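You operate a simulated robot arm through the tools that you are given. There is no shell and no other tool. Be economical: measure what you need, move in short steps, check, and stop when the job is done.

You run a simulated two-armed robot. Do the job below in one go: nothing can be reset, and whatever is moved stays where it is left.

## Task
Hold the green tray, lift each dummy plug out and screw it on.
Fine: red plug on the black housing, yellow plug on the silver one; the tray stays where it is.

The check looks at the end state, three seconds after you hand in, the way a careful person would. Anything else that was tipped, shoved, dropped, spilled or broken makes it a failure.

## Robot
Two 7-joint arms with two-finger parallel grippers on one trunk, on a base that drives. Base frame: it is fixed to the floor where the robot stands at the start and does not move with it; the origin is under the middle of the robot, x ahead of it, y to its left, z up; the surface under the hand at the start is at about z = 88. Units: cm, degrees, N and s.
The left shoulder is at the start at [7, 13.3, 117.6], the right one opposite. With the tool pointing down near the work surface each hand reaches from about 18 to 64 cm from the robot's upright axis, wherever it stands, measured 20 degrees to its own side. Places, roughly: grey cup (8x8x5 cm) [40, 0, 90]; red dummy plug (4x4x3 cm) [50, -20, 90]; yellow dummy plug (4x4x3 cm) [50, -20, 90]. Payload 1.57 kg a hand.
The TCP of each hand is the grasp point between the finger pads, 3 cm short of the fingertips. In the tool frame z runs along the fingers and y along their closing line. Largest opening 8 cm; finger width 1.7, thickness 1.2; the body of the gripper, 4 by 8.2 cm, starts 8 cm behind the TCP.
Orientation is that of the tool frame in the base frame, as a unit quaternion [x, y, z, w]. With the fingers straight down and closing along the base's y, the tool's x points along the base's -x, its y along +y and its z along -z.

## Interface
- The arms move only by the tool send_rows. It takes "left_moves", "right_moves" or both (then of equal length, played together; a hand with none holds still); each is a list of rows, each an object (a shift or turn left out is 0, a gripper value left out holds the last) with "travel": the shift along the tool's x, y, z in m, a list of three; "angular": the turn, a rotation vector about the tool's x, y, z in degrees, a list of three; "fingers": the closure in counts, from 0 (fully open) to 255 (shut). In form: [{"travel": [tx, ty, tz], "angular": [wx, wy, wz], "fingers": fingers}, ...]. A call has 1 to 12 rows; each row shifts and turns the commanded pose from where the row before left it, along the tool's axes as they then stand. Rows are played at 5 a second. More than 5 cm and 8.6 degrees between two rows, or a gripper value outside its range, and nothing of the call is played. Where a pose cannot be reached the arm comes as near as it can. A force on the tool above 40 N (or 10 N above the force at the start of the call, whichever is more), or a blocked arm, ends the call early, and 0.2 s more pass. The fingers move at their own pace (about 15.3 cm/s each) and stop on an object; they squeeze with about 36 N. The grip force told is the motor's: it shows also when the fingers shut on nothing. Time passes only in rows, and 0.2 s behind the last, so rows that do not move let the fingers close. The reply holds the time, the measured pose of the TCP, the force on the tool along the base axes, the opening and the grip force, in the units named above and with some noise, with the torque about the TCP (base axes, N m) and any sound that the robot's microphone picked up, and new pictures: "show" is both (left out), scene, wrist or none (wrist: the cameras of the hands that moved).
- Cameras (640 x 400 px; columns grow to the right, rows downward): "scene" is now at [13.22, -2.46, 139.69]; the picture's right is [-0.29, -0.96, 0.00], its down [-0.62, 0.19, -0.76] and it looks along [0.73, -0.22, -0.65] (base axes); focal length 231 px, centre (320, 200). "left" rides on the left gripper at [7.2, 0.7, -12.2] in its tool frame; the picture's right is [-0.09, 1.00, 0.00], its down [-0.84, -0.08, -0.54] and it looks along [-0.54, -0.05, 0.84] (tool axes); focal length 238 px, centre (320, 200). "right" rides on the right gripper at [7.2, -0.7, -12.2] in its tool frame; the picture's right is [0.09, 1.00, 0.00], its down [-0.84, 0.08, -0.54] and it looks along [-0.54, 0.05, 0.84] (tool axes); focal length 238 px, centre (320, 200).
- slide_trunk(by): slides the trunk up (or, below 0, down) by that many cm; the arms and the scene camera ride with it, the base frame stays. It gives what a move gives, with no picture.
- base_move(legs): drives the robot by 1 to 6 legs, each [ahead, left, turn to the left] in cm, cm and degrees, along the robot's own axes; the way and the turn of a leg run together, so that a leg with both is an arc; at most 150 cm and 180 degrees a leg. The arms and the cameras ride along, it lands a little off, and it stops where it bumps. It gives what a move gives, and a new picture of the scene camera.
- pan_tilt(pan, tilt): turns the head with the scene camera to pan (to the left, within 86 degrees either way) and tilt (down, from -29 to 69), counted from straight ahead of the robot. It gives what a move gives, and a new picture of the scene camera.
- probe_pixels(camera, pixels): for up to 12 pixels [column, row] of the newest picture of that camera ("zoom" is the newest enlarged one), the place [x, y, z] in the base frame of the surface seen there, good to about 0.2 cm. It takes no simulated time.
- enlarge(camera, box): a new picture of the part [left, top, right, bottom] of that camera's present view, enlarged. It takes no simulated time.
- close_job(): hands the job in; it is judged then, once.

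Go step by step. Measure first, check grasps and placings, and put right what went wrong. The budget is 80 turns and 260 pictures, counting those below and the enlarged ones. Unless the task says otherwise, let go and move clear before handing in, and close with one line.

The tools are called after "Emit:" as name(argument=value, ...) on one line, values as JSON. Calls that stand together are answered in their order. send_rows: Moves the arms, as the interface text tells. Its arguments: {"type":"object","properties":{"left_moves":{"type":"array"},"right_moves":{"type":"array"},"show":{"type":"string","enum":["both","scene","wrist","none"]}},"required":[]} The other tools are called the same way: slide_trunk (by) slides the trunk up or down; base_move (legs) drives the base; pan_tilt (pan, tilt) turns the head that bears the scene camera; probe_pixels (camera, pixels) gives the place of the surface under pixels of a picture; enlarge (camera, box) takes an enlarged picture of a part of a camera's view; close_job () hands the job in.

At the start:

```text
time: 0.0
left_tool_pos: [44.12, 8.47, 119.52]
left_tcp_rot: [0.0, 1.0, 0.0, 0.0]
left_force: [-0.3, 0.4, 0.5]
left_ft_torque: [-0.02, 0.0, 0.0]
left_gripper_width: 7.99
left_gripper_force: 0.1
right_tool_pos: [39.96, -36.24, 123.95]
right_tcp_rot: [0.0, 1.0, 0.0, 0.001]
right_force: [0.1, -0.2, 0.5]
right_ft_torque: [0.02, 0.02, -0.03]
right_gripper_width: 7.99
right_gripper_force: 0.0
trunk travel left (down, up): [-75.0, 19.0]
robot x, y, heading: [-0.19, -0.02, -0.2]
head pan, tilt: [-17.0, 40.3]
```

scene: 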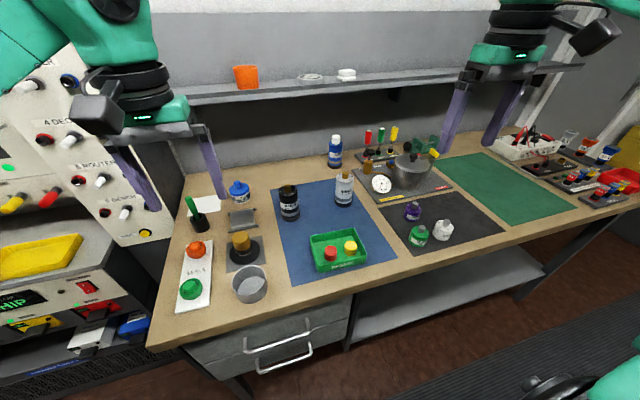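
right: 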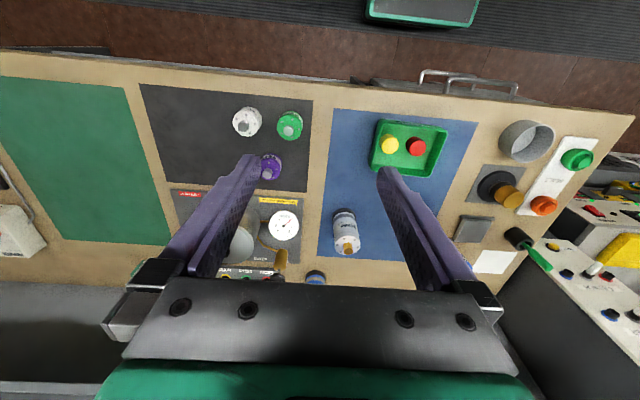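
left: 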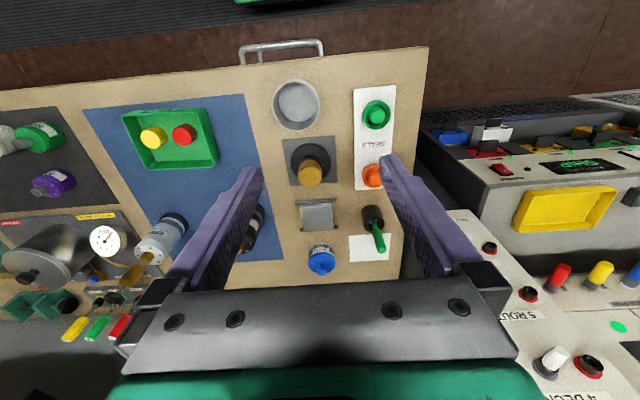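

The scene shows the green tray near (338,250) with red and yellow plugs, with the black housing at (289,203) and the silver one at (344,188). I'll enlarge and measure these first.

Emit:
enlarge(camera="scene", box=[260, 150, 420, 290])

Emit:
probe_pixels(camera="scene", pixels=[[330, 253], [350, 247], [289, 188], [290, 205], [345, 178], [344, 192], [312, 236], [362, 231], [317, 270], [366, 263], [340, 258], [300, 255]])

Emit:
enlarge(camera="left", box=[80, 90, 280, 290])

Emit:
enlarge(camera="right", box=[310, 100, 490, 280])

```text
2.86 times, centred on (340, 220) of scene
```

zoom: 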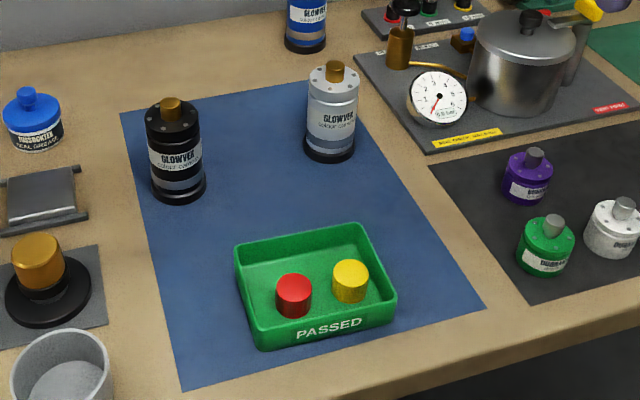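

```text
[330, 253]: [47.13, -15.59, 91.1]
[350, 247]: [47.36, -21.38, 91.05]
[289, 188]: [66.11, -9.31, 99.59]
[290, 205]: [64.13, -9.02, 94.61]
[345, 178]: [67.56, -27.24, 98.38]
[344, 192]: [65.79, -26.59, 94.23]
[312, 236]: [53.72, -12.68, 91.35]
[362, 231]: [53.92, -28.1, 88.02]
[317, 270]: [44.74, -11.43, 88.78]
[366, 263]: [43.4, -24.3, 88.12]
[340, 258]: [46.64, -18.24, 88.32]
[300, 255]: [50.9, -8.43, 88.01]
```

```text
2.00 times, centred on (180, 190) of left
```

zoom: 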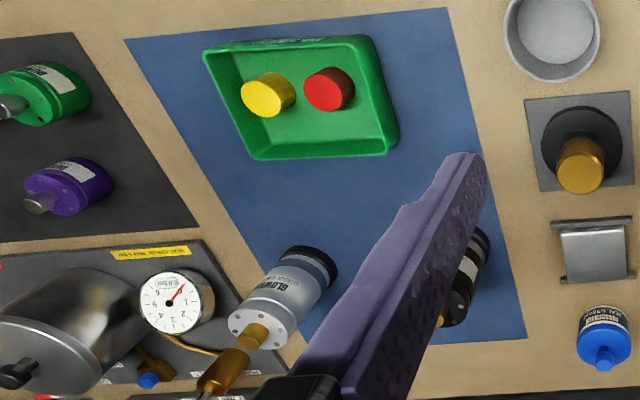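

```text
2.22 times, centred on (400, 190) of right
```

zoom: 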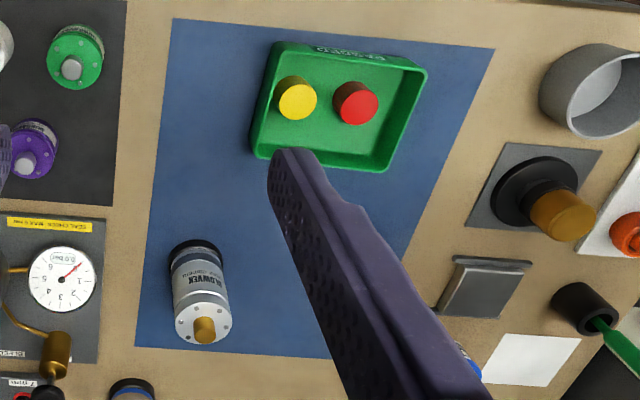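

The black and silver housings each carry a brass stub on top (zoom pixels (170,110) and (335,70)). I'll take closer views to measure stubs, plugs and tray rim.

Emit:
enlarge(camera="scene", box=[305, 222, 369, 276])

Emit:
probe_pixels(camera="zoom", pixels=[[20, 140], [340, 40], [100, 380], [600, 250], [250, 300], [235, 270], [450, 240], [450, 215], [200, 200], [270, 270], [480, 225], [340, 330]])

Emit:
enlarge(camera="scene", box=[270, 160, 366, 225])

```text
7.41 times, centred on (337, 249) of scene
```

zoom: 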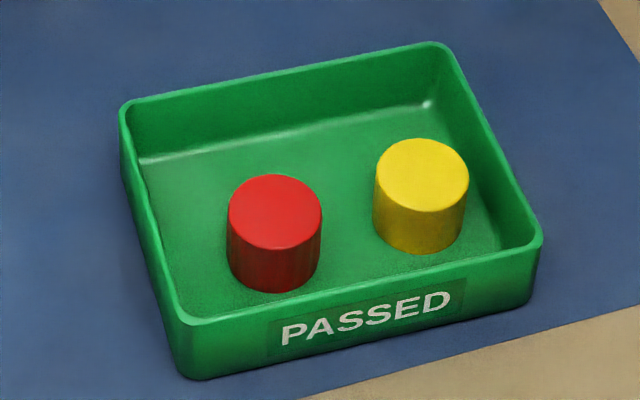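

```text
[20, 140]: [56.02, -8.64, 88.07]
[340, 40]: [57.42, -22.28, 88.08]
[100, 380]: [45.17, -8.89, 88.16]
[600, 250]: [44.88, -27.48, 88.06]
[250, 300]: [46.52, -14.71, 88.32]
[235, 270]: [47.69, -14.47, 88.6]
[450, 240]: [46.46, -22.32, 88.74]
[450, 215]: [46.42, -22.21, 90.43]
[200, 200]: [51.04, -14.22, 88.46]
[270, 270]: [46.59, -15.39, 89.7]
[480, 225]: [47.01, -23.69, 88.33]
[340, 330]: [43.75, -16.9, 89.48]
```

```text
6.15 times, centred on (318, 192) of scene
```

zoom: 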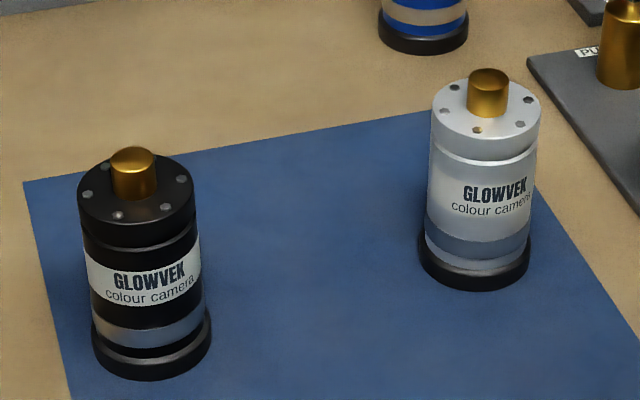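

Emit:
probe_pixels(camera="zoom", pixels=[[132, 152], [132, 185], [100, 210], [180, 200], [140, 240], [90, 300], [150, 365], [488, 74], [488, 105], [450, 120], [525, 110], [480, 145]])

Emit:
enlarge(camera="scene", box=[305, 222, 369, 276])

Emit:
probe_pixels(camera="zoom", pixels=[[275, 185], [275, 240], [235, 210], [315, 210], [422, 150], [422, 205], [382, 180], [462, 180], [125, 110], [435, 46], [535, 238], [188, 318]])

```text
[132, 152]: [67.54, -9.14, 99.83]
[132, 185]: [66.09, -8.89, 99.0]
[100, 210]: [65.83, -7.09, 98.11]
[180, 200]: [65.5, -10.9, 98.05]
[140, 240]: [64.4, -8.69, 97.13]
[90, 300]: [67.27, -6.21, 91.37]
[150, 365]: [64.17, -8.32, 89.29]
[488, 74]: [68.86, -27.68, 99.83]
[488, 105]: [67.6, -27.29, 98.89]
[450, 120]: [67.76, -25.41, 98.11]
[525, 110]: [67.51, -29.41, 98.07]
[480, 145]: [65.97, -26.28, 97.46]
```

```text
7.41 times, centred on (337, 249) of scene
```

zoom: 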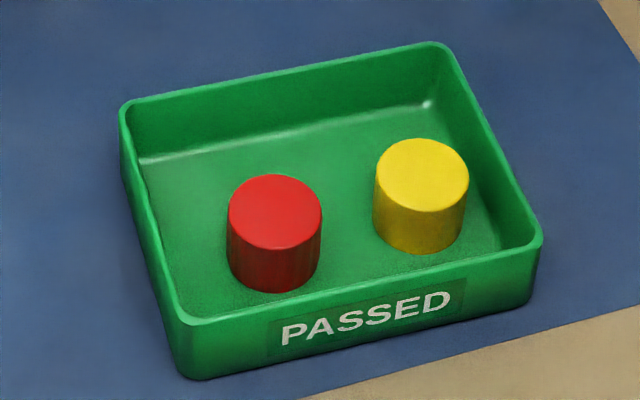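

```text
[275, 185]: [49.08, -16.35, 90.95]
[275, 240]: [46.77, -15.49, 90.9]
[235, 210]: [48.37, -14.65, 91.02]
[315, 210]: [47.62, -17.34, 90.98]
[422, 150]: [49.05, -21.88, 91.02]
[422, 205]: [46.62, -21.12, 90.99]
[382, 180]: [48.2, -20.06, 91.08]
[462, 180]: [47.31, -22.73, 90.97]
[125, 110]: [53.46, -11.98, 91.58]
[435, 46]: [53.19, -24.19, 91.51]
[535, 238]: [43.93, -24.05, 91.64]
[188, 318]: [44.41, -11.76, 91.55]
```

Plugs are ~3 cm wide with tops at z≈91 (red at (48,-16), yellow at (47.8,-21.4)), while the housings at x≈67 are a bit out of reach. I'll check the table's front edge and the shelf before driving ahead.

Emit:
probe_pixels(camera="scene", pixels=[[300, 293], [450, 245], [180, 340], [300, 84], [420, 78], [270, 330], [400, 320], [245, 78], [480, 120], [210, 150], [500, 30], [240, 82]])

Emit:
probe_pixels(camera="left", pixels=[[250, 62], [420, 50], [50, 87], [300, 60], [430, 150], [320, 20]])

```text
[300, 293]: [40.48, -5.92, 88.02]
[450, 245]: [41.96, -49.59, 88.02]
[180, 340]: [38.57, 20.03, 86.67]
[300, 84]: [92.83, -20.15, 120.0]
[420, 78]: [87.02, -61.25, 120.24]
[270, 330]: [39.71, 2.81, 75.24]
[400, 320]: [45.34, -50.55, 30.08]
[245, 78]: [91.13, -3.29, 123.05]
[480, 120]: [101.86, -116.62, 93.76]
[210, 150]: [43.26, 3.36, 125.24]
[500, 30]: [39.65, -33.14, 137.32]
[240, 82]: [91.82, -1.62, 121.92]
```

```text
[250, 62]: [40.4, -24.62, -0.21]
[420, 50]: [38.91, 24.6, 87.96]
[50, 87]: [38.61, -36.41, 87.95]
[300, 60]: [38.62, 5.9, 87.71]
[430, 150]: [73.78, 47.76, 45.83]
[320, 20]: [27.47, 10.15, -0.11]
```

The table edge is at x≈38.6 and the shelf front at x≈87+, so hands at z≈120 have room for a 12 cm advance. I'll check what is at the bottom right of the picture before driving.

Emit:
pan_tilt(pan=-20, tilt=65)

```text
time: 0.9
left_tool_pos: [44.21, 8.51, 119.5]
left_tcp_rot: [-0.001, 1.0, 0.0, 0.0]
left_force: [0.1, -0.3, 0.1]
left_ft_torque: [0.02, -0.02, 0.01]
left_gripper_width: 8.0
left_gripper_force: 0.0
right_tool_pos: [40.0, -36.24, 123.88]
right_tcp_rot: [0.0, 1.0, 0.0, 0.0]
right_force: [-0.2, 0.1, -0.4]
right_ft_torque: [-0.01, -0.04, 0.03]
right_gripper_width: 8.02
right_gripper_force: 0.1
trunk travel left (down, up): [-75.0, 19.0]
robot x, y, heading: [-0.13, 0.01, 0.1]
head pan, tilt: [-20.0, 65.0]
```

scene: 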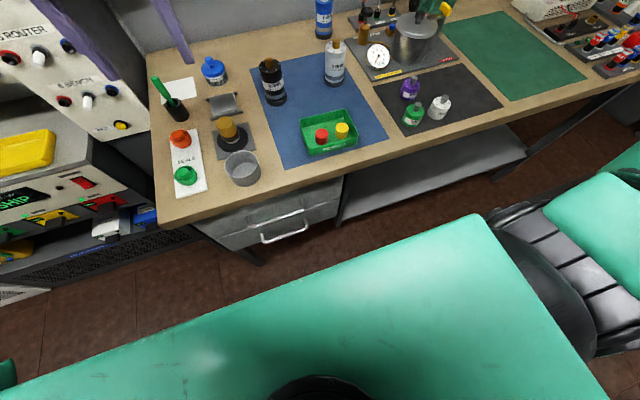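

The green slab at the bottom is the robot's own body; I'll measure its front edge against the bench.

Emit:
probe_pixels(camera="scene", pixels=[[200, 325], [350, 268], [470, 222], [300, 340], [285, 235], [600, 390]])

```text
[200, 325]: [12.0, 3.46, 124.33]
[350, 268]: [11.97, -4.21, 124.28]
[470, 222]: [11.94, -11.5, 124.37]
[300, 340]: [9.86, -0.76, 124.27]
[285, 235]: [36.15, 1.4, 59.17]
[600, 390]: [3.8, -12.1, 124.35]
```

The drawer handle is at x≈36, so driving a modest distance should be safe; I'll go 6 cm ahead and 6 right in one leg and see.

Emit:
base_move(legs=[[6, -6, 0]])

```text
time: 2.0
left_tool_pos: [49.98, 3.0, 119.51]
left_tcp_rot: [-0.001, 1.0, -0.002, 0.001]
left_force: [-0.9, 1.2, 0.4]
left_ft_torque: [0.03, -0.02, 0.02]
left_gripper_width: 8.02
left_gripper_force: 0.0
right_tool_pos: [45.76, -41.73, 124.09]
right_tcp_rot: [-0.001, 1.0, -0.002, 0.002]
right_force: [0.1, 0.5, 0.0]
right_ft_torque: [-0.04, -0.05, -0.04]
right_gripper_width: 8.01
right_gripper_force: 0.0
trunk travel left (down, up): [-75.0, 19.0]
robot x, y, heading: [5.95, -5.55, -0.0]
head pan, tilt: [-20.0, 65.0]
```

scene: 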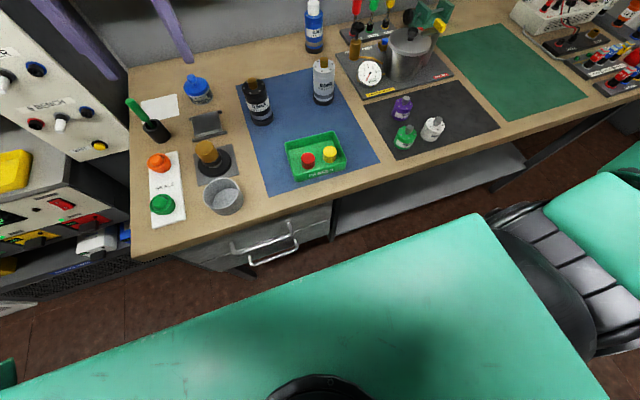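

No contact and the forces are quiet. I'll go another 5 cm ahead to bring the housings within reach.

Emit:
base_move(legs=[[5, 0, 0]])

Emit:
pan_tilt(pan=-10, tilt=52)

```text
time: 2.9
left_tool_pos: [54.51, 2.71, 119.91]
left_tcp_rot: [-0.001, 1.0, 0.0, 0.003]
left_force: [-1.4, -0.5, -0.6]
left_ft_torque: [-0.02, -0.08, 0.01]
left_gripper_width: 8.0
left_gripper_force: 0.0
right_tool_pos: [50.39, -42.1, 124.19]
right_tcp_rot: [0.0, 1.0, -0.001, 0.003]
right_force: [0.0, -0.1, 0.1]
right_ft_torque: [0.02, -0.08, 0.0]
right_gripper_width: 7.98
right_gripper_force: 0.1
trunk travel left (down, up): [-75.0, 19.0]
robot x, y, heading: [10.97, -5.83, -0.0]
head pan, tilt: [-20.0, 65.0]
```

scene: 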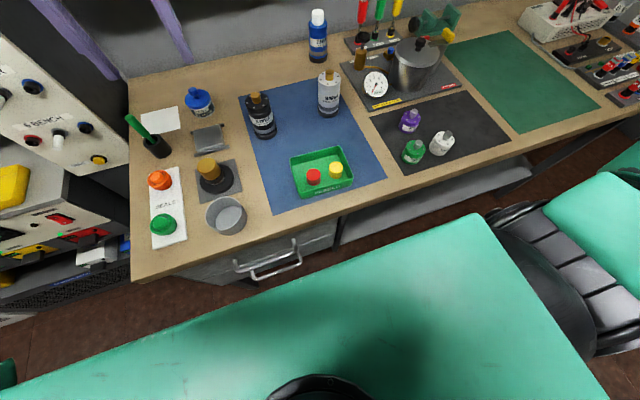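

```text
time: 3.6
left_tool_pos: [55.3, 2.71, 119.5]
left_tcp_rot: [-0.001, 1.0, -0.001, 0.0]
left_force: [0.6, -0.3, -0.1]
left_ft_torque: [0.01, 0.02, -0.02]
left_gripper_width: 8.0
left_gripper_force: 0.0
right_tool_pos: [51.19, -42.03, 123.99]
right_tcp_rot: [-0.001, 1.0, 0.001, 0.0]
right_force: [-0.6, -0.1, 0.6]
right_ft_torque: [-0.01, 0.01, -0.02]
right_gripper_width: 8.01
right_gripper_force: 0.0
trunk travel left (down, up): [-75.0, 19.0]
robot x, y, heading: [10.94, -5.83, 0.1]
head pan, tilt: [-10.0, 52.0]
```

scene: 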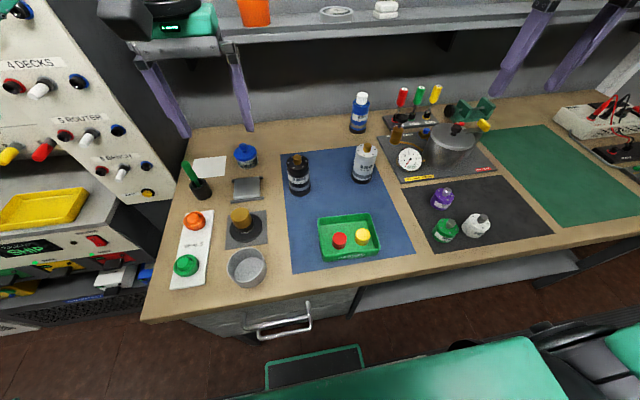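

The base stands at (10.9,-5.8) with clear space. I'll yaw both hands so the fingers close along x (left camera toward +y, right toward −y).

Emit:
send_rows(left_moves=[{"angular": [0, 0, 8.18]}, {"angular": [0, 0, 8.18]}, {"angular": [0, 0, 8.18]}, {"angular": [0, 0, 8.18]}, {"angular": [0, 0, 8.18]}, {"angular": [0, 0, 8.18]}, {"angular": [0, 0, 8.18]}, {"angular": [0, 0, 8.18]}, {"angular": [0, 0, 8.18]}, {"angular": [0, 0, 8.18]}, {"angular": [0, 0, 8.2]}, {}], right_moves=[{"angular": [0, 0, -8.18]}, {"angular": [0, 0, -8.18]}, {"angular": [0, 0, -8.18]}, {"angular": [0, 0, -8.18]}, {"angular": [0, 0, -8.18]}, {"angular": [0, 0, -8.18]}, {"angular": [0, 0, -8.18]}, {"angular": [0, 0, -8.18]}, {"angular": [0, 0, -8.18]}, {"angular": [0, 0, -8.18]}, {"angular": [0, 0, -8.2]}, {}], show="both")

```text
time: 6.2
left_tool_pos: [35.78, -4.9, 113.95]
left_tcp_rot: [0.705, 0.709, 0.001, 0.001]
left_force: [-0.3, -0.5, 0.0]
left_ft_torque: [0.02, -0.01, 0.0]
left_gripper_width: 7.99
left_gripper_force: 0.0
left hand out of reach, approached as far as the arm can: row 5, 6, 7, 8, 9, 10, 11
right_tool_pos: [51.05, -42.11, 124.07]
right_tcp_rot: [0.708, -0.706, -0.001, 0.0]
right_force: [0.8, 0.3, -0.1]
right_ft_torque: [-0.02, 0.01, -0.01]
right_gripper_width: 7.97
right_gripper_force: 0.1
trunk travel left (down, up): [-75.0, 19.0]
robot x, y, heading: [11.34, -5.69, -0.1]
head pan, tilt: [-10.0, 52.0]
```

scene: 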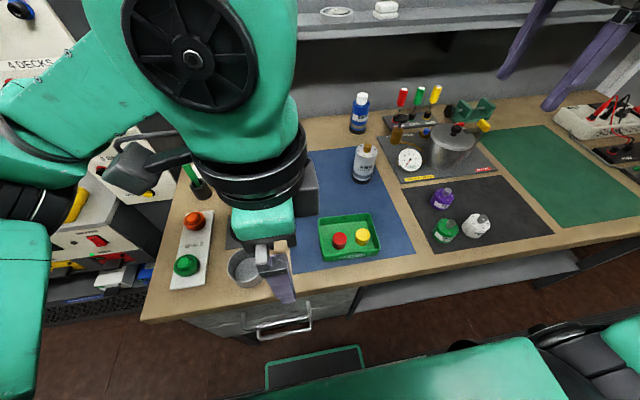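
right: 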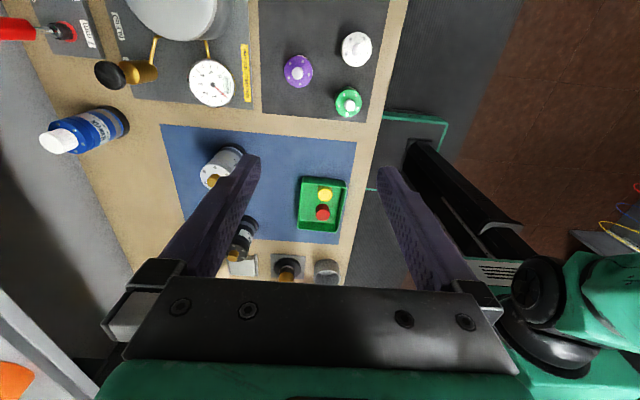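
left: 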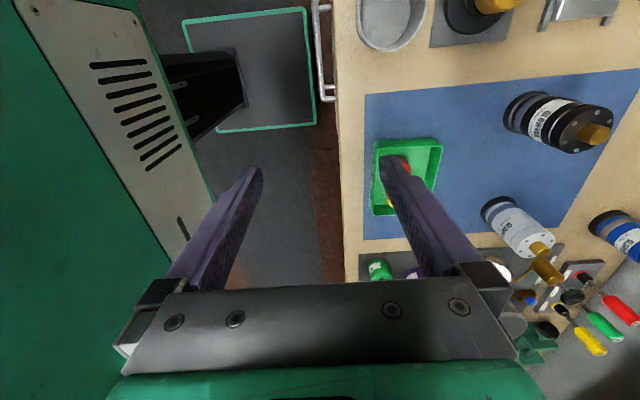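

The left arm cannot hold that yaw here (it was pulled to (36,-5,114)); the right turned fine. I'll turn the left back and use its normal orientation to pinch the tray's left wall, while moving the right hand somewhat nearer.

Emit:
send_rows(left_moves=[{"angular": [0, 0, -8.18]}, {"angular": [0, 0, -8.18]}, {"angular": [0, 0, -8.18]}, {"angular": [0, 0, -8.18]}, {"angular": [0, 0, -8.18]}, {"angular": [0, 0, -8.18]}, {"angular": [0, 0, -8.18]}, {"angular": [0, 0, -8.18]}, {"angular": [0, 0, -8.18]}, {"angular": [0, 0, -8.18]}, {"angular": [0, 0, -8.2]}, {}], show="scene")

```text
time: 8.8
left_tool_pos: [35.8, -5.04, 113.97]
left_tcp_rot: [-0.001, 1.0, 0.001, 0.0]
left_force: [0.4, -0.5, -0.6]
left_ft_torque: [0.01, 0.0, -0.03]
left_gripper_width: 7.99
left_gripper_force: 0.0
right_tool_pos: [50.95, -42.09, 124.02]
right_tcp_rot: [0.708, -0.707, 0.001, 0.0]
right_force: [0.8, 0.0, -0.2]
right_ft_torque: [0.0, -0.01, 0.01]
right_gripper_width: 8.01
right_gripper_force: 0.0
trunk travel left (down, up): [-75.0, 19.0]
robot x, y, heading: [11.05, -5.52, 0.0]
head pan, tilt: [-10.0, 52.0]
```

scene: 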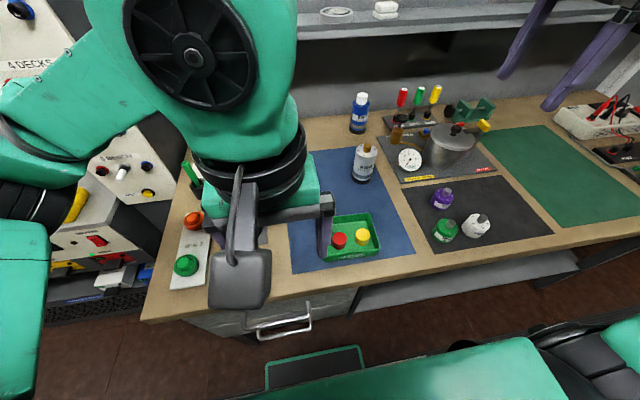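

The left hand is again straight down at (35.8,-5,114). I'll bring it over the tray's left wall and lean the palm 40° back toward the robot, so the right hand has room.

Emit:
send_rows(left_moves=[{"travel": [-0.034, -0.022, 0]}, {"travel": [-0.034, -0.022, 0]}, {"travel": [-0.034, -0.022, 0]}, {"angular": [0, -8, 0]}, {"angular": [0, -8, 0]}, {"angular": [0, -8, 0]}, {"angular": [0, -8, 0]}, {"angular": [0, -8, 0], "fingers": 130}, {}])

```text
time: 10.8
left_tool_pos: [46.03, -11.6, 113.88]
left_tcp_rot: [-0.001, 0.939, 0.0, 0.343]
left_force: [-0.5, -0.6, -0.7]
left_ft_torque: [0.02, -0.01, 0.0]
left_gripper_width: 3.92
left_gripper_force: 0.1
right_tool_pos: [51.13, -42.1, 123.88]
right_tcp_rot: [0.708, -0.706, 0.0, 0.0]
right_force: [0.8, 0.1, 1.0]
right_ft_torque: [0.01, -0.03, -0.01]
right_gripper_width: 8.0
right_gripper_force: 0.1
trunk travel left (down, up): [-75.0, 19.0]
robot x, y, heading: [10.89, -6.38, 0.3]
head pan, tilt: [-10.0, 52.0]
```

scene: 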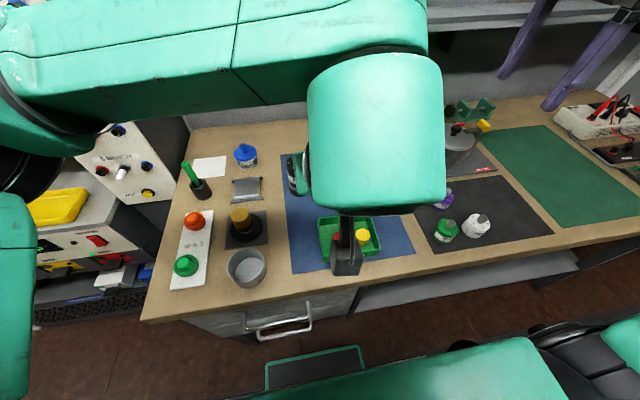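
left: 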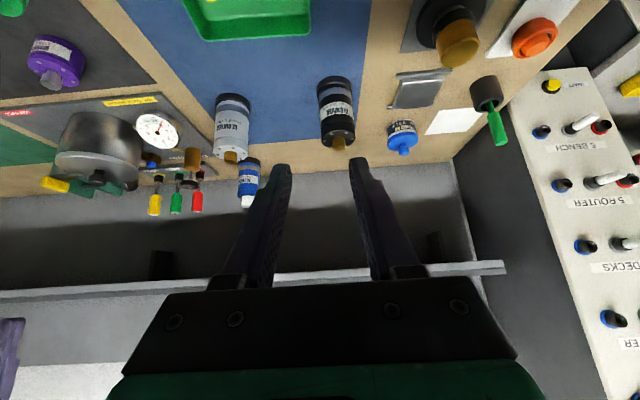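

The left hand leans as planned with fingers pointing forward-down at (46,-11.6,113.9). I'll go down 16 cm over the wall and look.

Emit:
send_rows(left_moves=[{"travel": [0.0257, -0.001, 0.0306]}, {"travel": [0.0257, -0.001, 0.0306]}, {"travel": [0.0257, -0.001, 0.0306]}, {"travel": [0.0257, 0, 0.0306]}, {}, {}])

```text
time: 12.2
left_tool_pos: [45.84, -12.08, 98.15]
left_tcp_rot: [-0.001, 0.94, 0.0, 0.342]
left_force: [-1.0, -0.4, -0.1]
left_ft_torque: [0.01, -0.01, 0.0]
left_gripper_width: 3.9
left_gripper_force: 0.0
right_tool_pos: [51.07, -42.16, 123.92]
right_tcp_rot: [0.708, -0.706, 0.001, 0.0]
right_force: [0.1, -1.0, 0.4]
right_ft_torque: [0.04, -0.04, 0.01]
right_gripper_width: 8.0
right_gripper_force: 0.1
trunk travel left (down, up): [-75.0, 19.0]
robot x, y, heading: [10.72, -5.76, -0.0]
head pan, tilt: [-10.0, 52.0]
```

scene: 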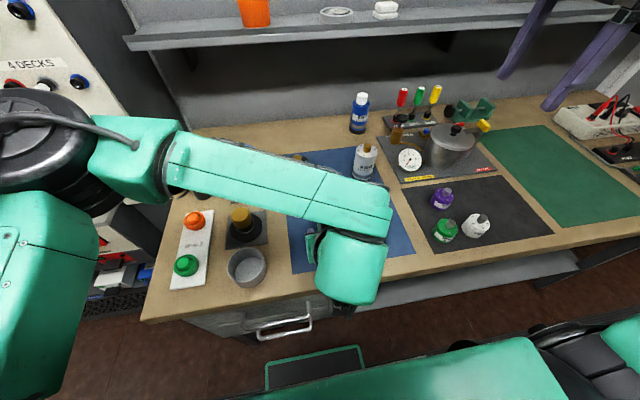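
left: 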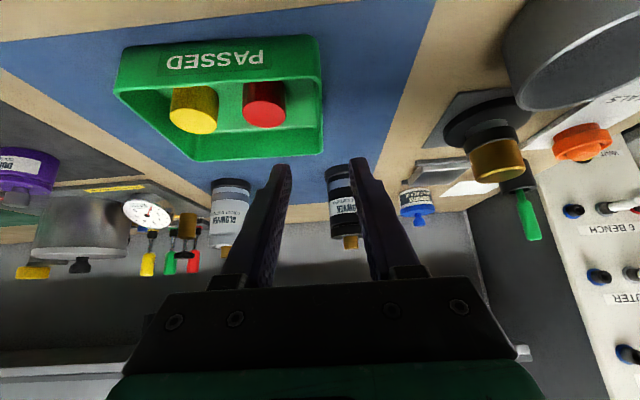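

The forearm now passes above the tray in the scene view; I'll measure where it is, and the tray's wall from the left wrist camera.

Emit:
probe_pixels(camera="scene", pixels=[[385, 210], [350, 240], [370, 290], [340, 300], [300, 190], [310, 240], [385, 250], [350, 310]])

Emit:
probe_pixels(camera="left", pixels=[[320, 60], [321, 90], [322, 130], [318, 150], [314, 90], [316, 120], [265, 95], [195, 100], [120, 90], [290, 158], [310, 42], [128, 52]])

```text
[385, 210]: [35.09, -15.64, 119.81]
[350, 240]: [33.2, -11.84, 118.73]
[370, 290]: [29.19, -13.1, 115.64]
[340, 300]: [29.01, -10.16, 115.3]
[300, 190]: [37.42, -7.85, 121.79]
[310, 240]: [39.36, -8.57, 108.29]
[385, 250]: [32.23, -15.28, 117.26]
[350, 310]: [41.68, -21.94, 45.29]
```

```text
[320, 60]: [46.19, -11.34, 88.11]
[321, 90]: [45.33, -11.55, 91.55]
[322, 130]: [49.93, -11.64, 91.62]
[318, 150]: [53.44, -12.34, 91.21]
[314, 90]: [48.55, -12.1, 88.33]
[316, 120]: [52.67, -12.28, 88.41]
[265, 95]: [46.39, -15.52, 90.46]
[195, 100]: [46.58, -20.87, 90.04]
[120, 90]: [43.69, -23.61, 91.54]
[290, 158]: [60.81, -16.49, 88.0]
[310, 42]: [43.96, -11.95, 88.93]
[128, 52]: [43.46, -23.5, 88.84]
```

The wall rim runs from y≈-11.5 to -12.1. I'll narrow the fingers to 2.2 cm (to stay clear of the red plug) and descend 5.8 cm astride the wall.

Emit:
send_rows(left_moves=[{"fingers": 185}, {"travel": [0.0129, 0.0025, 0.0153]}, {"travel": [0.0129, 0, 0.0153]}, {"travel": [0.006, 0, 0.0071]}, {"travel": [0.006, 0, 0.0071]}, {}], show="wrist")

```text
time: 13.7
left_tool_pos: [46.08, -11.69, 92.28]
left_tcp_rot: [-0.001, 0.94, 0.0, 0.342]
left_force: [-0.4, 0.5, 0.3]
left_ft_torque: [0.02, 0.0, 0.03]
left_gripper_width: 2.21
left_gripper_force: 0.0
right_tool_pos: [51.11, -42.17, 123.93]
right_tcp_rot: [0.708, -0.706, 0.001, -0.001]
right_force: [0.4, -0.7, 0.8]
right_ft_torque: [-0.03, 0.0, -0.02]
right_gripper_width: 7.99
right_gripper_force: 0.1
trunk travel left (down, up): [-75.0, 19.0]
robot x, y, heading: [11.19, -6.17, -0.0]
head pan, tilt: [-10.0, 52.0]
```

left: 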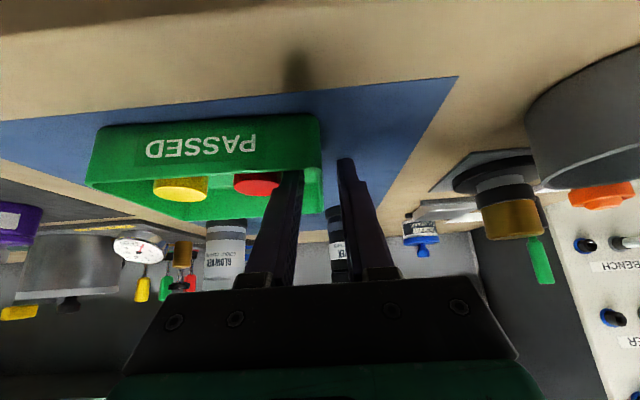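

The left fingers straddle the tray's left wall (right finger at (345,165) outside, left finger at (290,180) inside). Now I close, and meanwhile bring the right hand toward above the yellow plug.

Emit:
send_rows(left_moves=[{"fingers": 210}, {"fingers": 225}, {"fingers": 240}, {"fingers": 255}, {}, {}], right_moves=[{"travel": [-0.02, 0.006, 0.02]}, {"travel": [-0.03, 0.008, 0.03]}, {"travel": [-0.03, 0.008, 0.03]}, {"travel": [-0.03, 0.006, 0.03]}, {"travel": [-0.03, 0.005, 0.02]}, {}])

```text
time: 15.1
left_tool_pos: [45.93, -11.64, 92.3]
left_tcp_rot: [-0.001, 0.94, 0.0, 0.342]
left_force: [0.2, 1.4, 1.1]
left_ft_torque: [0.0, 0.04, 0.02]
left_gripper_width: 0.24
left_gripper_force: 23.5
right_tool_pos: [47.65, -27.79, 110.67]
right_tcp_rot: [0.708, -0.706, 0.0, -0.001]
right_force: [0.5, 0.2, -0.6]
right_ft_torque: [0.0, 0.0, 0.0]
right_gripper_width: 7.99
right_gripper_force: 0.0
trunk travel left (down, up): [-75.0, 19.0]
robot x, y, heading: [10.61, -6.06, 0.1]
head pan, tilt: [-10.0, 52.0]
```

scene: 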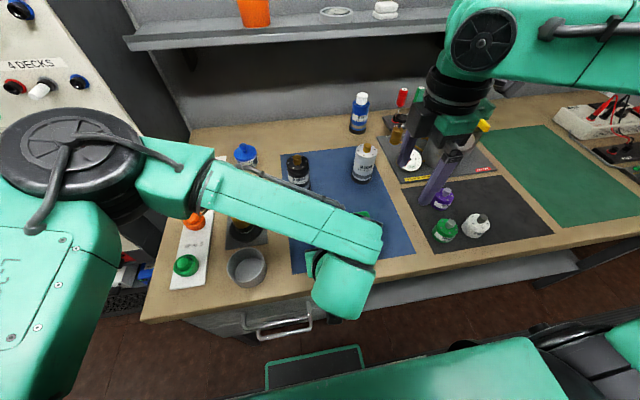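
right: 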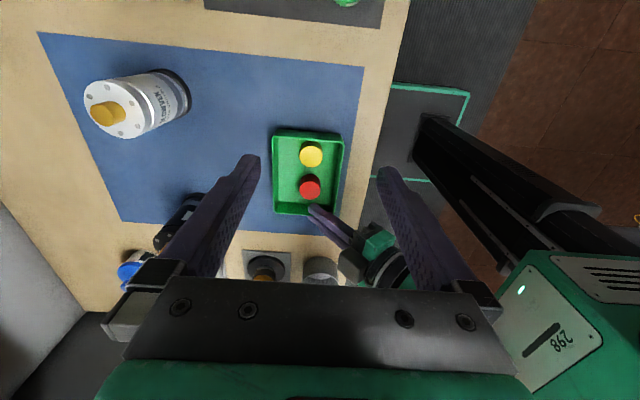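
left: 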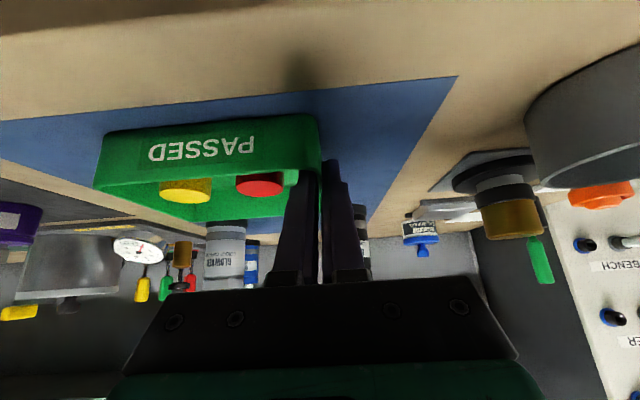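

The tray wall is pinched (opening 0.24, grip 23.5 N) with quiet forces. I'll measure plugs from the right camera.

Emit:
enlarge(camera="right", box=[260, 120, 356, 225])

Emit:
probe_pixels(camera="right", pixels=[[303, 154], [319, 154], [311, 147], [311, 161], [302, 187], [318, 187], [310, 180], [310, 194], [335, 160], [340, 160], [310, 137], [310, 132]])

```text
3.81 times, centred on (308, 172) of right
```

zoom: 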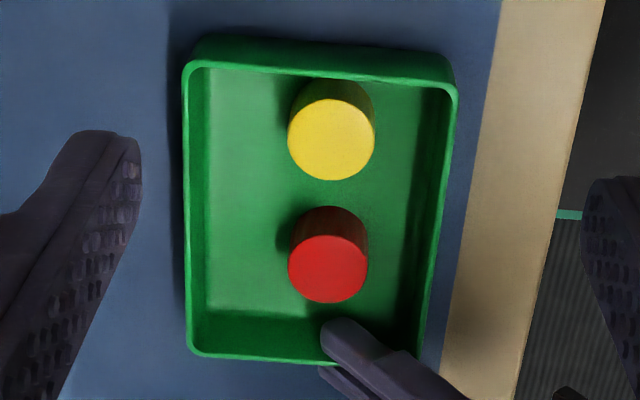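

```text
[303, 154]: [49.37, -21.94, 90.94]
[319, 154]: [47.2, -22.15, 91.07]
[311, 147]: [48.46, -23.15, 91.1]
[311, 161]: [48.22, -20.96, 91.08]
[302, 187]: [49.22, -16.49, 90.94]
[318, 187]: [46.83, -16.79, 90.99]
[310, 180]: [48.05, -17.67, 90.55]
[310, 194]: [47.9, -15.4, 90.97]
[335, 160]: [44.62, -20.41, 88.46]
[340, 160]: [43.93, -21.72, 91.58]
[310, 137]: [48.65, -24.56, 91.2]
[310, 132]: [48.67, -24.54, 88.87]
```

Emit:
probe_pixels(camera="zoom", pixels=[[331, 139], [291, 139], [371, 139], [331, 102], [331, 176], [328, 269], [291, 269], [364, 269], [328, 239], [328, 299], [200, 139], [445, 139]])

```text
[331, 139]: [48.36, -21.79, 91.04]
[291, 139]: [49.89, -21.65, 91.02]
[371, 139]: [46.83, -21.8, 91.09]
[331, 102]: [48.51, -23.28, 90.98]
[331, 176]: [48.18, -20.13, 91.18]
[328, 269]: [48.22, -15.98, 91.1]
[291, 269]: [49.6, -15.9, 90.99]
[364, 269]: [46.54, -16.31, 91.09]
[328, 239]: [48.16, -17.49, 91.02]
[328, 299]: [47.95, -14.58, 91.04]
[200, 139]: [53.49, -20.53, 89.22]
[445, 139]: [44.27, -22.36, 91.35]
```

Yellow centre ≈(48.3,-21.7), red ≈(48.1,-16.05), both ≈3.2 cm wide. I'll move above yellow with the opening at 4.2 cm and stop at z≈97 to check.

Emit:
send_rows(right_moves=[{"travel": [-0.02, -0.002, 0.01], "fingers": 121}, {"travel": [-0.021, -0.002, 0.03]}, {"travel": [-0.02, -0.0025, 0.035]}, {"travel": [0, 0, 0.035]}, {"travel": [0, 0, 0.027]}, {}, {}])

```text
time: 16.6
left_tool_pos: [45.88, -11.64, 92.23]
left_tcp_rot: [-0.001, 0.94, -0.001, 0.342]
left_force: [-0.1, 0.1, 1.2]
left_ft_torque: [0.02, -0.02, -0.02]
left_gripper_width: 0.25
left_gripper_force: 23.6
right_tool_pos: [48.37, -21.81, 97.09]
right_tcp_rot: [0.708, -0.707, 0.001, -0.001]
right_force: [-0.2, -0.5, 0.1]
right_ft_torque: [0.0, -0.03, -0.03]
right_gripper_width: 4.21
right_gripper_force: 0.1
trunk travel left (down, up): [-75.0, 19.0]
robot x, y, heading: [11.04, -6.03, 0.4]
head pan, tilt: [-10.0, 52.0]
```

scene: 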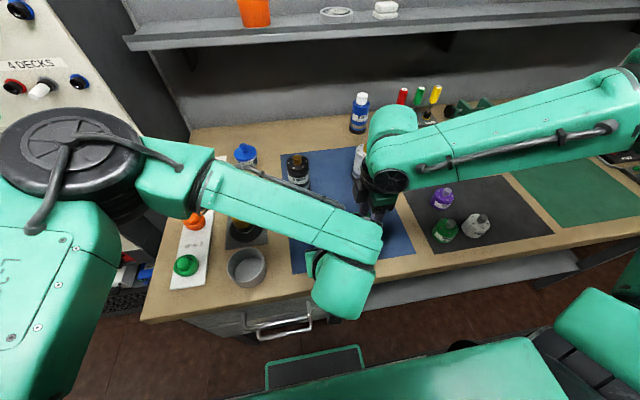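
right: 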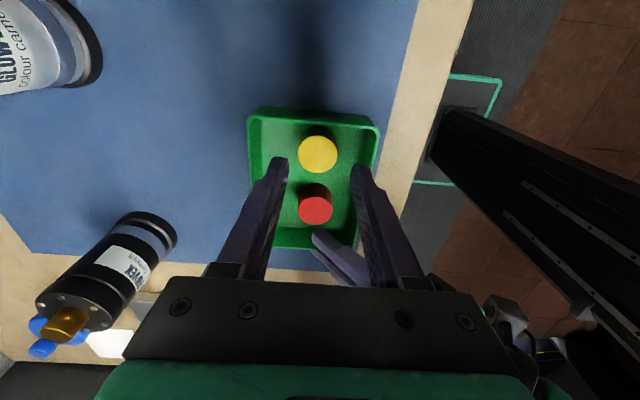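

The fingers at (278,165) and (362,170) straddle the yellow plug at (318,155). I'll re-measure the plug from here.

Emit:
probe_pixels(camera="right", pixels=[[318, 155], [300, 154], [336, 154], [318, 139], [318, 170], [285, 165], [356, 168], [371, 150], [377, 150], [316, 209], [280, 180], [366, 180]])

```text
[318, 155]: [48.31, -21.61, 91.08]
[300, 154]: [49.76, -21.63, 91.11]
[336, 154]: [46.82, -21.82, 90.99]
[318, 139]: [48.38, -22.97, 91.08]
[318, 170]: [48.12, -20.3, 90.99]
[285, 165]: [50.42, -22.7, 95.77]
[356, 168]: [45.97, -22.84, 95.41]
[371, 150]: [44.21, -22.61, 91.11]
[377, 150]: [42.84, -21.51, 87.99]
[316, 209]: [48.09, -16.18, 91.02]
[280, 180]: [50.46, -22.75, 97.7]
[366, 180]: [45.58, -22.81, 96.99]
```

Alignment is within 0.2 cm. I'll correct y and descend to TCP z≈91.9, then close.

Emit:
send_rows(right_moves=[{"travel": [-0.0018, 0, 0.015]}, {"travel": [0, 0, 0.015]}, {"travel": [0, 0, 0.012]}, {"travel": [0, 0, 0.01]}, {}], show="wrist")

```text
time: 17.9
left_tool_pos: [46.0, -11.61, 92.26]
left_tcp_rot: [-0.001, 0.94, 0.0, 0.342]
left_force: [0.2, 0.2, 1.4]
left_ft_torque: [-0.02, 0.01, 0.03]
left_gripper_width: 0.23
left_gripper_force: 23.9
right_tool_pos: [48.34, -21.85, 92.09]
right_tcp_rot: [0.708, -0.707, 0.0, 0.0]
right_force: [0.2, -0.3, 0.7]
right_ft_torque: [0.03, -0.03, -0.04]
right_gripper_width: 4.21
right_gripper_force: 0.0
trunk travel left (down, up): [-75.0, 19.0]
robot x, y, heading: [11.14, -5.75, 0.1]
head pan, tilt: [-10.0, 52.0]
```

right: 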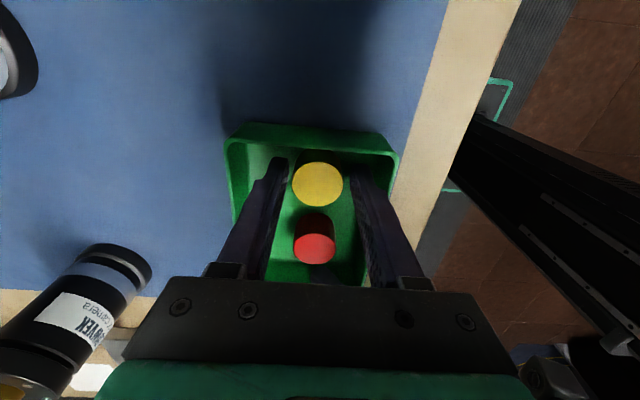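

The fingers are down beside the yellow plug with no contact force. Close on it.

Emit:
send_rows(right_moves=[{"fingers": 150}, {"fingers": 165}, {"fingers": 200}, {"fingers": 255}, {}, {}], show="wrist")

```text
time: 19.2
left_tool_pos: [45.85, -11.7, 92.25]
left_tcp_rot: [-0.001, 0.94, 0.0, 0.342]
left_force: [-0.8, -0.5, 0.2]
left_ft_torque: [0.02, 0.01, 0.01]
left_gripper_width: 0.23
left_gripper_force: 23.9
right_tool_pos: [48.32, -21.81, 92.0]
right_tcp_rot: [0.708, -0.706, 0.001, 0.0]
right_force: [-0.9, -0.8, 0.3]
right_ft_torque: [0.03, 0.0, -0.02]
right_gripper_width: 3.1
right_gripper_force: 36.1
trunk travel left (down, up): [-75.0, 19.0]
robot x, y, heading: [10.91, -6.18, 0.0]
head pan, tilt: [-10.0, 52.0]
```

right: 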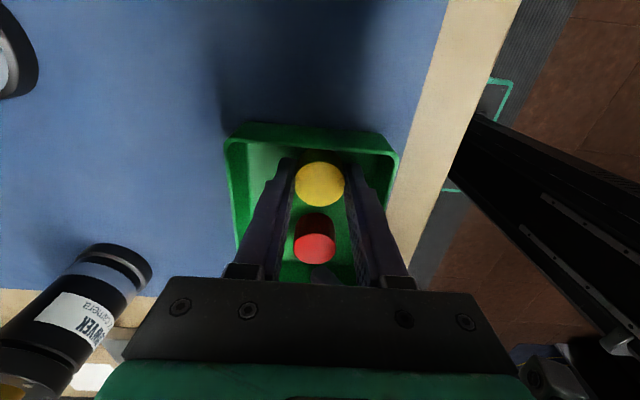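

The yellow plug is gripped (3.1 cm, 36 N). Lift slowly, watching force.

Emit:
send_rows(right_moves=[{"travel": [0, 0, -0.005]}, {"travel": [0, 0, -0.005]}, {"travel": [0, 0, -0.01]}, {"travel": [0, 0, -0.02]}, {"travel": [0, 0, -0.02]}, {}], show="wrist")

```text
time: 20.6
left_tool_pos: [45.9, -11.68, 92.22]
left_tcp_rot: [0.0, 0.94, 0.0, 0.342]
left_force: [-0.8, 0.0, 0.7]
left_ft_torque: [0.0, -0.03, 0.03]
left_gripper_width: 0.24
left_gripper_force: 23.8
right_tool_pos: [48.53, -21.79, 98.17]
right_tcp_rot: [0.707, -0.707, 0.0, -0.001]
right_force: [0.5, -0.5, 0.0]
right_ft_torque: [0.03, -0.01, 0.02]
right_gripper_width: 3.07
right_gripper_force: 35.7
trunk travel left (down, up): [-75.0, 19.0]
robot x, y, heading: [11.0, -6.02, 0.1]
head pan, tilt: [-10.0, 52.0]
```

right: 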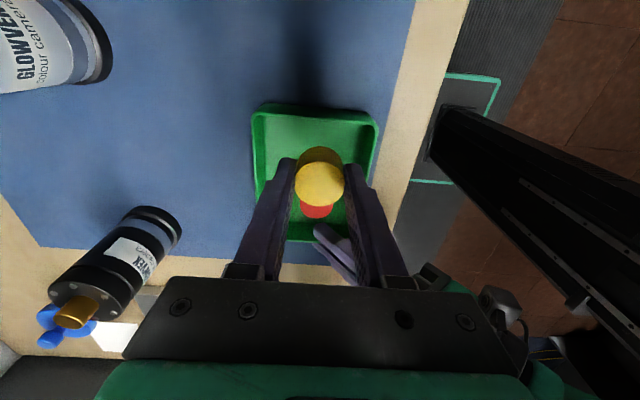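

The yellow plug came out freely. I'll measure where it sits in the fingers, and raise and shift the hand toward the silver housing.

Emit:
probe_pixels(camera="right", pixels=[[320, 185], [300, 183], [340, 183], [320, 166], [320, 200]])

Emit:
send_rows(right_moves=[{"travel": [0, 0, -0.04]}, {"travel": [0, 0, -0.04]}, {"travel": [0, 0, -0.03]}, {"travel": [0.02, -0.04, 0]}, {"travel": [0.03, -0.04, 0]}, {"travel": [0.03, -0.03, 0]}, {"travel": [0.03, -0.03, 0]}, {}, {}], show="both")

```text
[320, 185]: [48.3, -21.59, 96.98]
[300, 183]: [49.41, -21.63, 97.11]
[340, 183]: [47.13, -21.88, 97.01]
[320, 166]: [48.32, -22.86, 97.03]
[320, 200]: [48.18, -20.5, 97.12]
```

```text
time: 22.6
left_tool_pos: [46.02, -11.71, 92.23]
left_tcp_rot: [-0.001, 0.94, 0.0, 0.343]
left_force: [0.4, -0.7, 2.3]
left_ft_torque: [0.05, -0.05, 0.01]
left_gripper_width: 0.23
left_gripper_force: 24.4
right_tool_pos: [62.3, -32.58, 109.19]
right_tcp_rot: [0.708, -0.706, 0.001, -0.001]
right_force: [0.3, 0.0, 0.0]
right_ft_torque: [-0.01, 0.0, 0.0]
right_gripper_width: 3.07
right_gripper_force: 35.8
trunk travel left (down, up): [-75.0, 19.0]
robot x, y, heading: [11.19, -5.7, 0.3]
head pan, tilt: [-10.0, 52.0]
```

scene: 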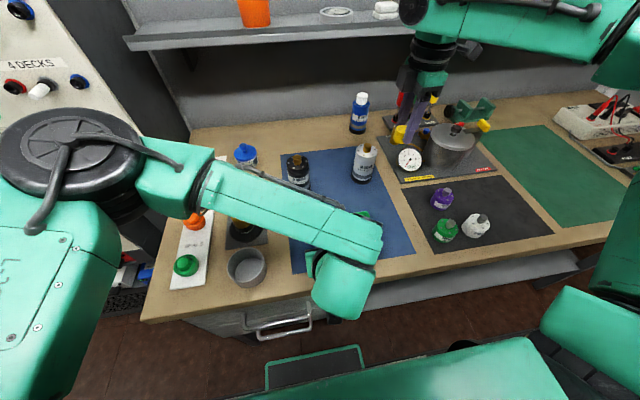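
right: 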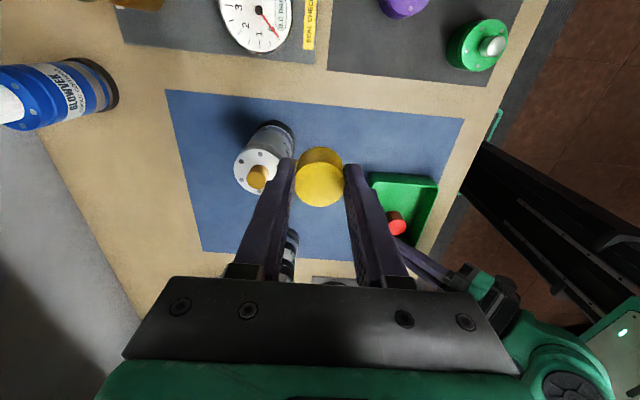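

The silver housing with its brass stub (right view (257,175)) is in view. I'll measure the stub precisely in both cameras.

Emit:
enlarge(camera="right", box=[225, 140, 305, 200])

Emit:
enlarge(camera="scene", box=[345, 135, 393, 190])

```text
6.67 times, centred on (265, 170) of right
```

zoom: 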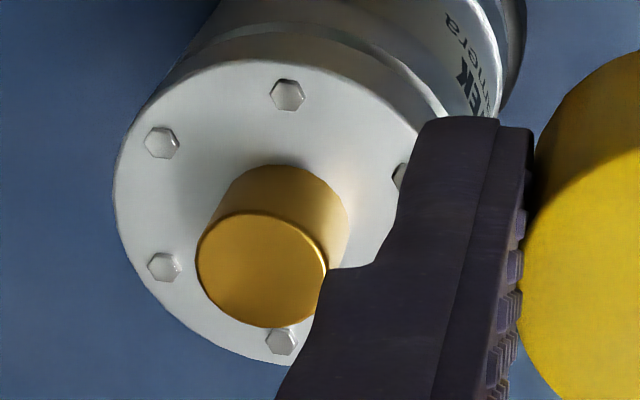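

```text
7.27 times, centred on (369, 162) of scene
```

zoom: 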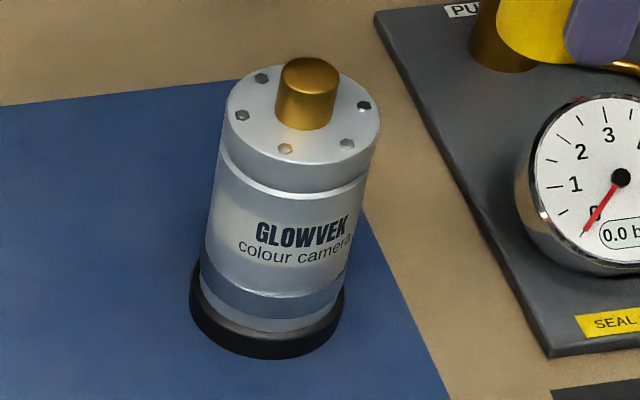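

Emit:
probe_pixels(camera="zoom", pixels=[[310, 72], [310, 60], [310, 88], [286, 76], [334, 76], [305, 115], [280, 148], [364, 105], [242, 115], [262, 77], [346, 142], [300, 180]])

Emit:
enlarge(camera="right", box=[225, 140, 305, 200])

Emit:
probe_pixels(camera="zoom", pixels=[[262, 270], [205, 265], [315, 270], [262, 220], [262, 318], [287, 95], [162, 142], [163, 266], [282, 342], [300, 190], [600, 250], [530, 250]])

```text
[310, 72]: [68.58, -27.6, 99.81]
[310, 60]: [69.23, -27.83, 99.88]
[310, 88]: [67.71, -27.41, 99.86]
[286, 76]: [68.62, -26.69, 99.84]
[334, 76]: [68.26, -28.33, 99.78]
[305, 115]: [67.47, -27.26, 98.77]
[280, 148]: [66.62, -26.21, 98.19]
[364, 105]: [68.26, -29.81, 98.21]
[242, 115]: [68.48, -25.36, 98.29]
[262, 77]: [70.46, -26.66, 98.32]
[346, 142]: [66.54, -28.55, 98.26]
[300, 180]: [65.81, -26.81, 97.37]
```

```text
6.67 times, centred on (265, 170) of right
```

zoom: 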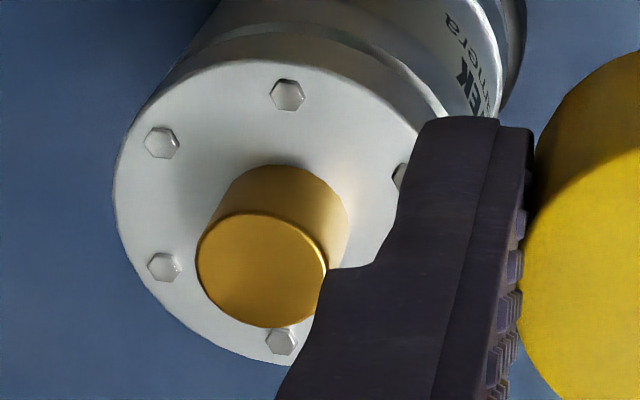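

```text
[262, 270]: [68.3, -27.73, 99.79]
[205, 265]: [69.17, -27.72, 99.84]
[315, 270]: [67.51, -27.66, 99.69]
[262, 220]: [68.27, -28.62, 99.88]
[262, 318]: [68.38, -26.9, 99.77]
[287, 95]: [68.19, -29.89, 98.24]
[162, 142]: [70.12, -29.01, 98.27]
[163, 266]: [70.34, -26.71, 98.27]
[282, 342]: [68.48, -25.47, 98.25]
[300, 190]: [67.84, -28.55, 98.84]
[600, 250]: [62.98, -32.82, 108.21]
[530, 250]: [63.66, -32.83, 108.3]
```

Stub centre is (68.37,-27.67), top z≈99.8, ø≈1.9. Now the plug's exact place in the grip.

Emit:
enlarge(camera="right", box=[280, 140, 360, 210])

```text
5.71 times, centred on (320, 175) of right
```

zoom: 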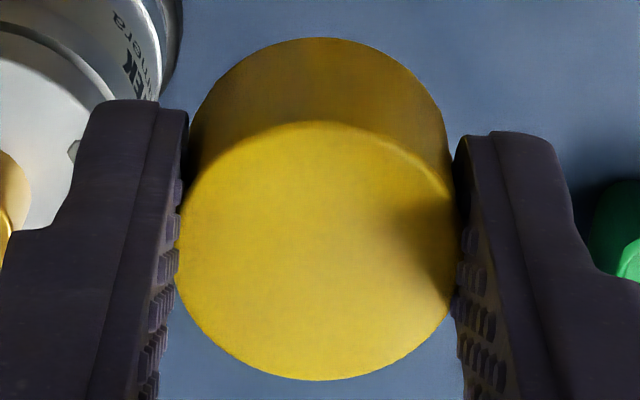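

Emit:
probe_pixels(camera="zoom", pixels=[[317, 250], [317, 128], [317, 374], [190, 240], [445, 240], [317, 60], [150, 130], [500, 150]])

```text
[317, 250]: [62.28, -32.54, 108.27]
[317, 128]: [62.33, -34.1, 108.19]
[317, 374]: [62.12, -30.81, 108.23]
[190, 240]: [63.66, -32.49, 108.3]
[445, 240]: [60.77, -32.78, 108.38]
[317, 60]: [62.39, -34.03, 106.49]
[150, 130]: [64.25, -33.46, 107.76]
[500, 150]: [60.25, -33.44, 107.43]
```

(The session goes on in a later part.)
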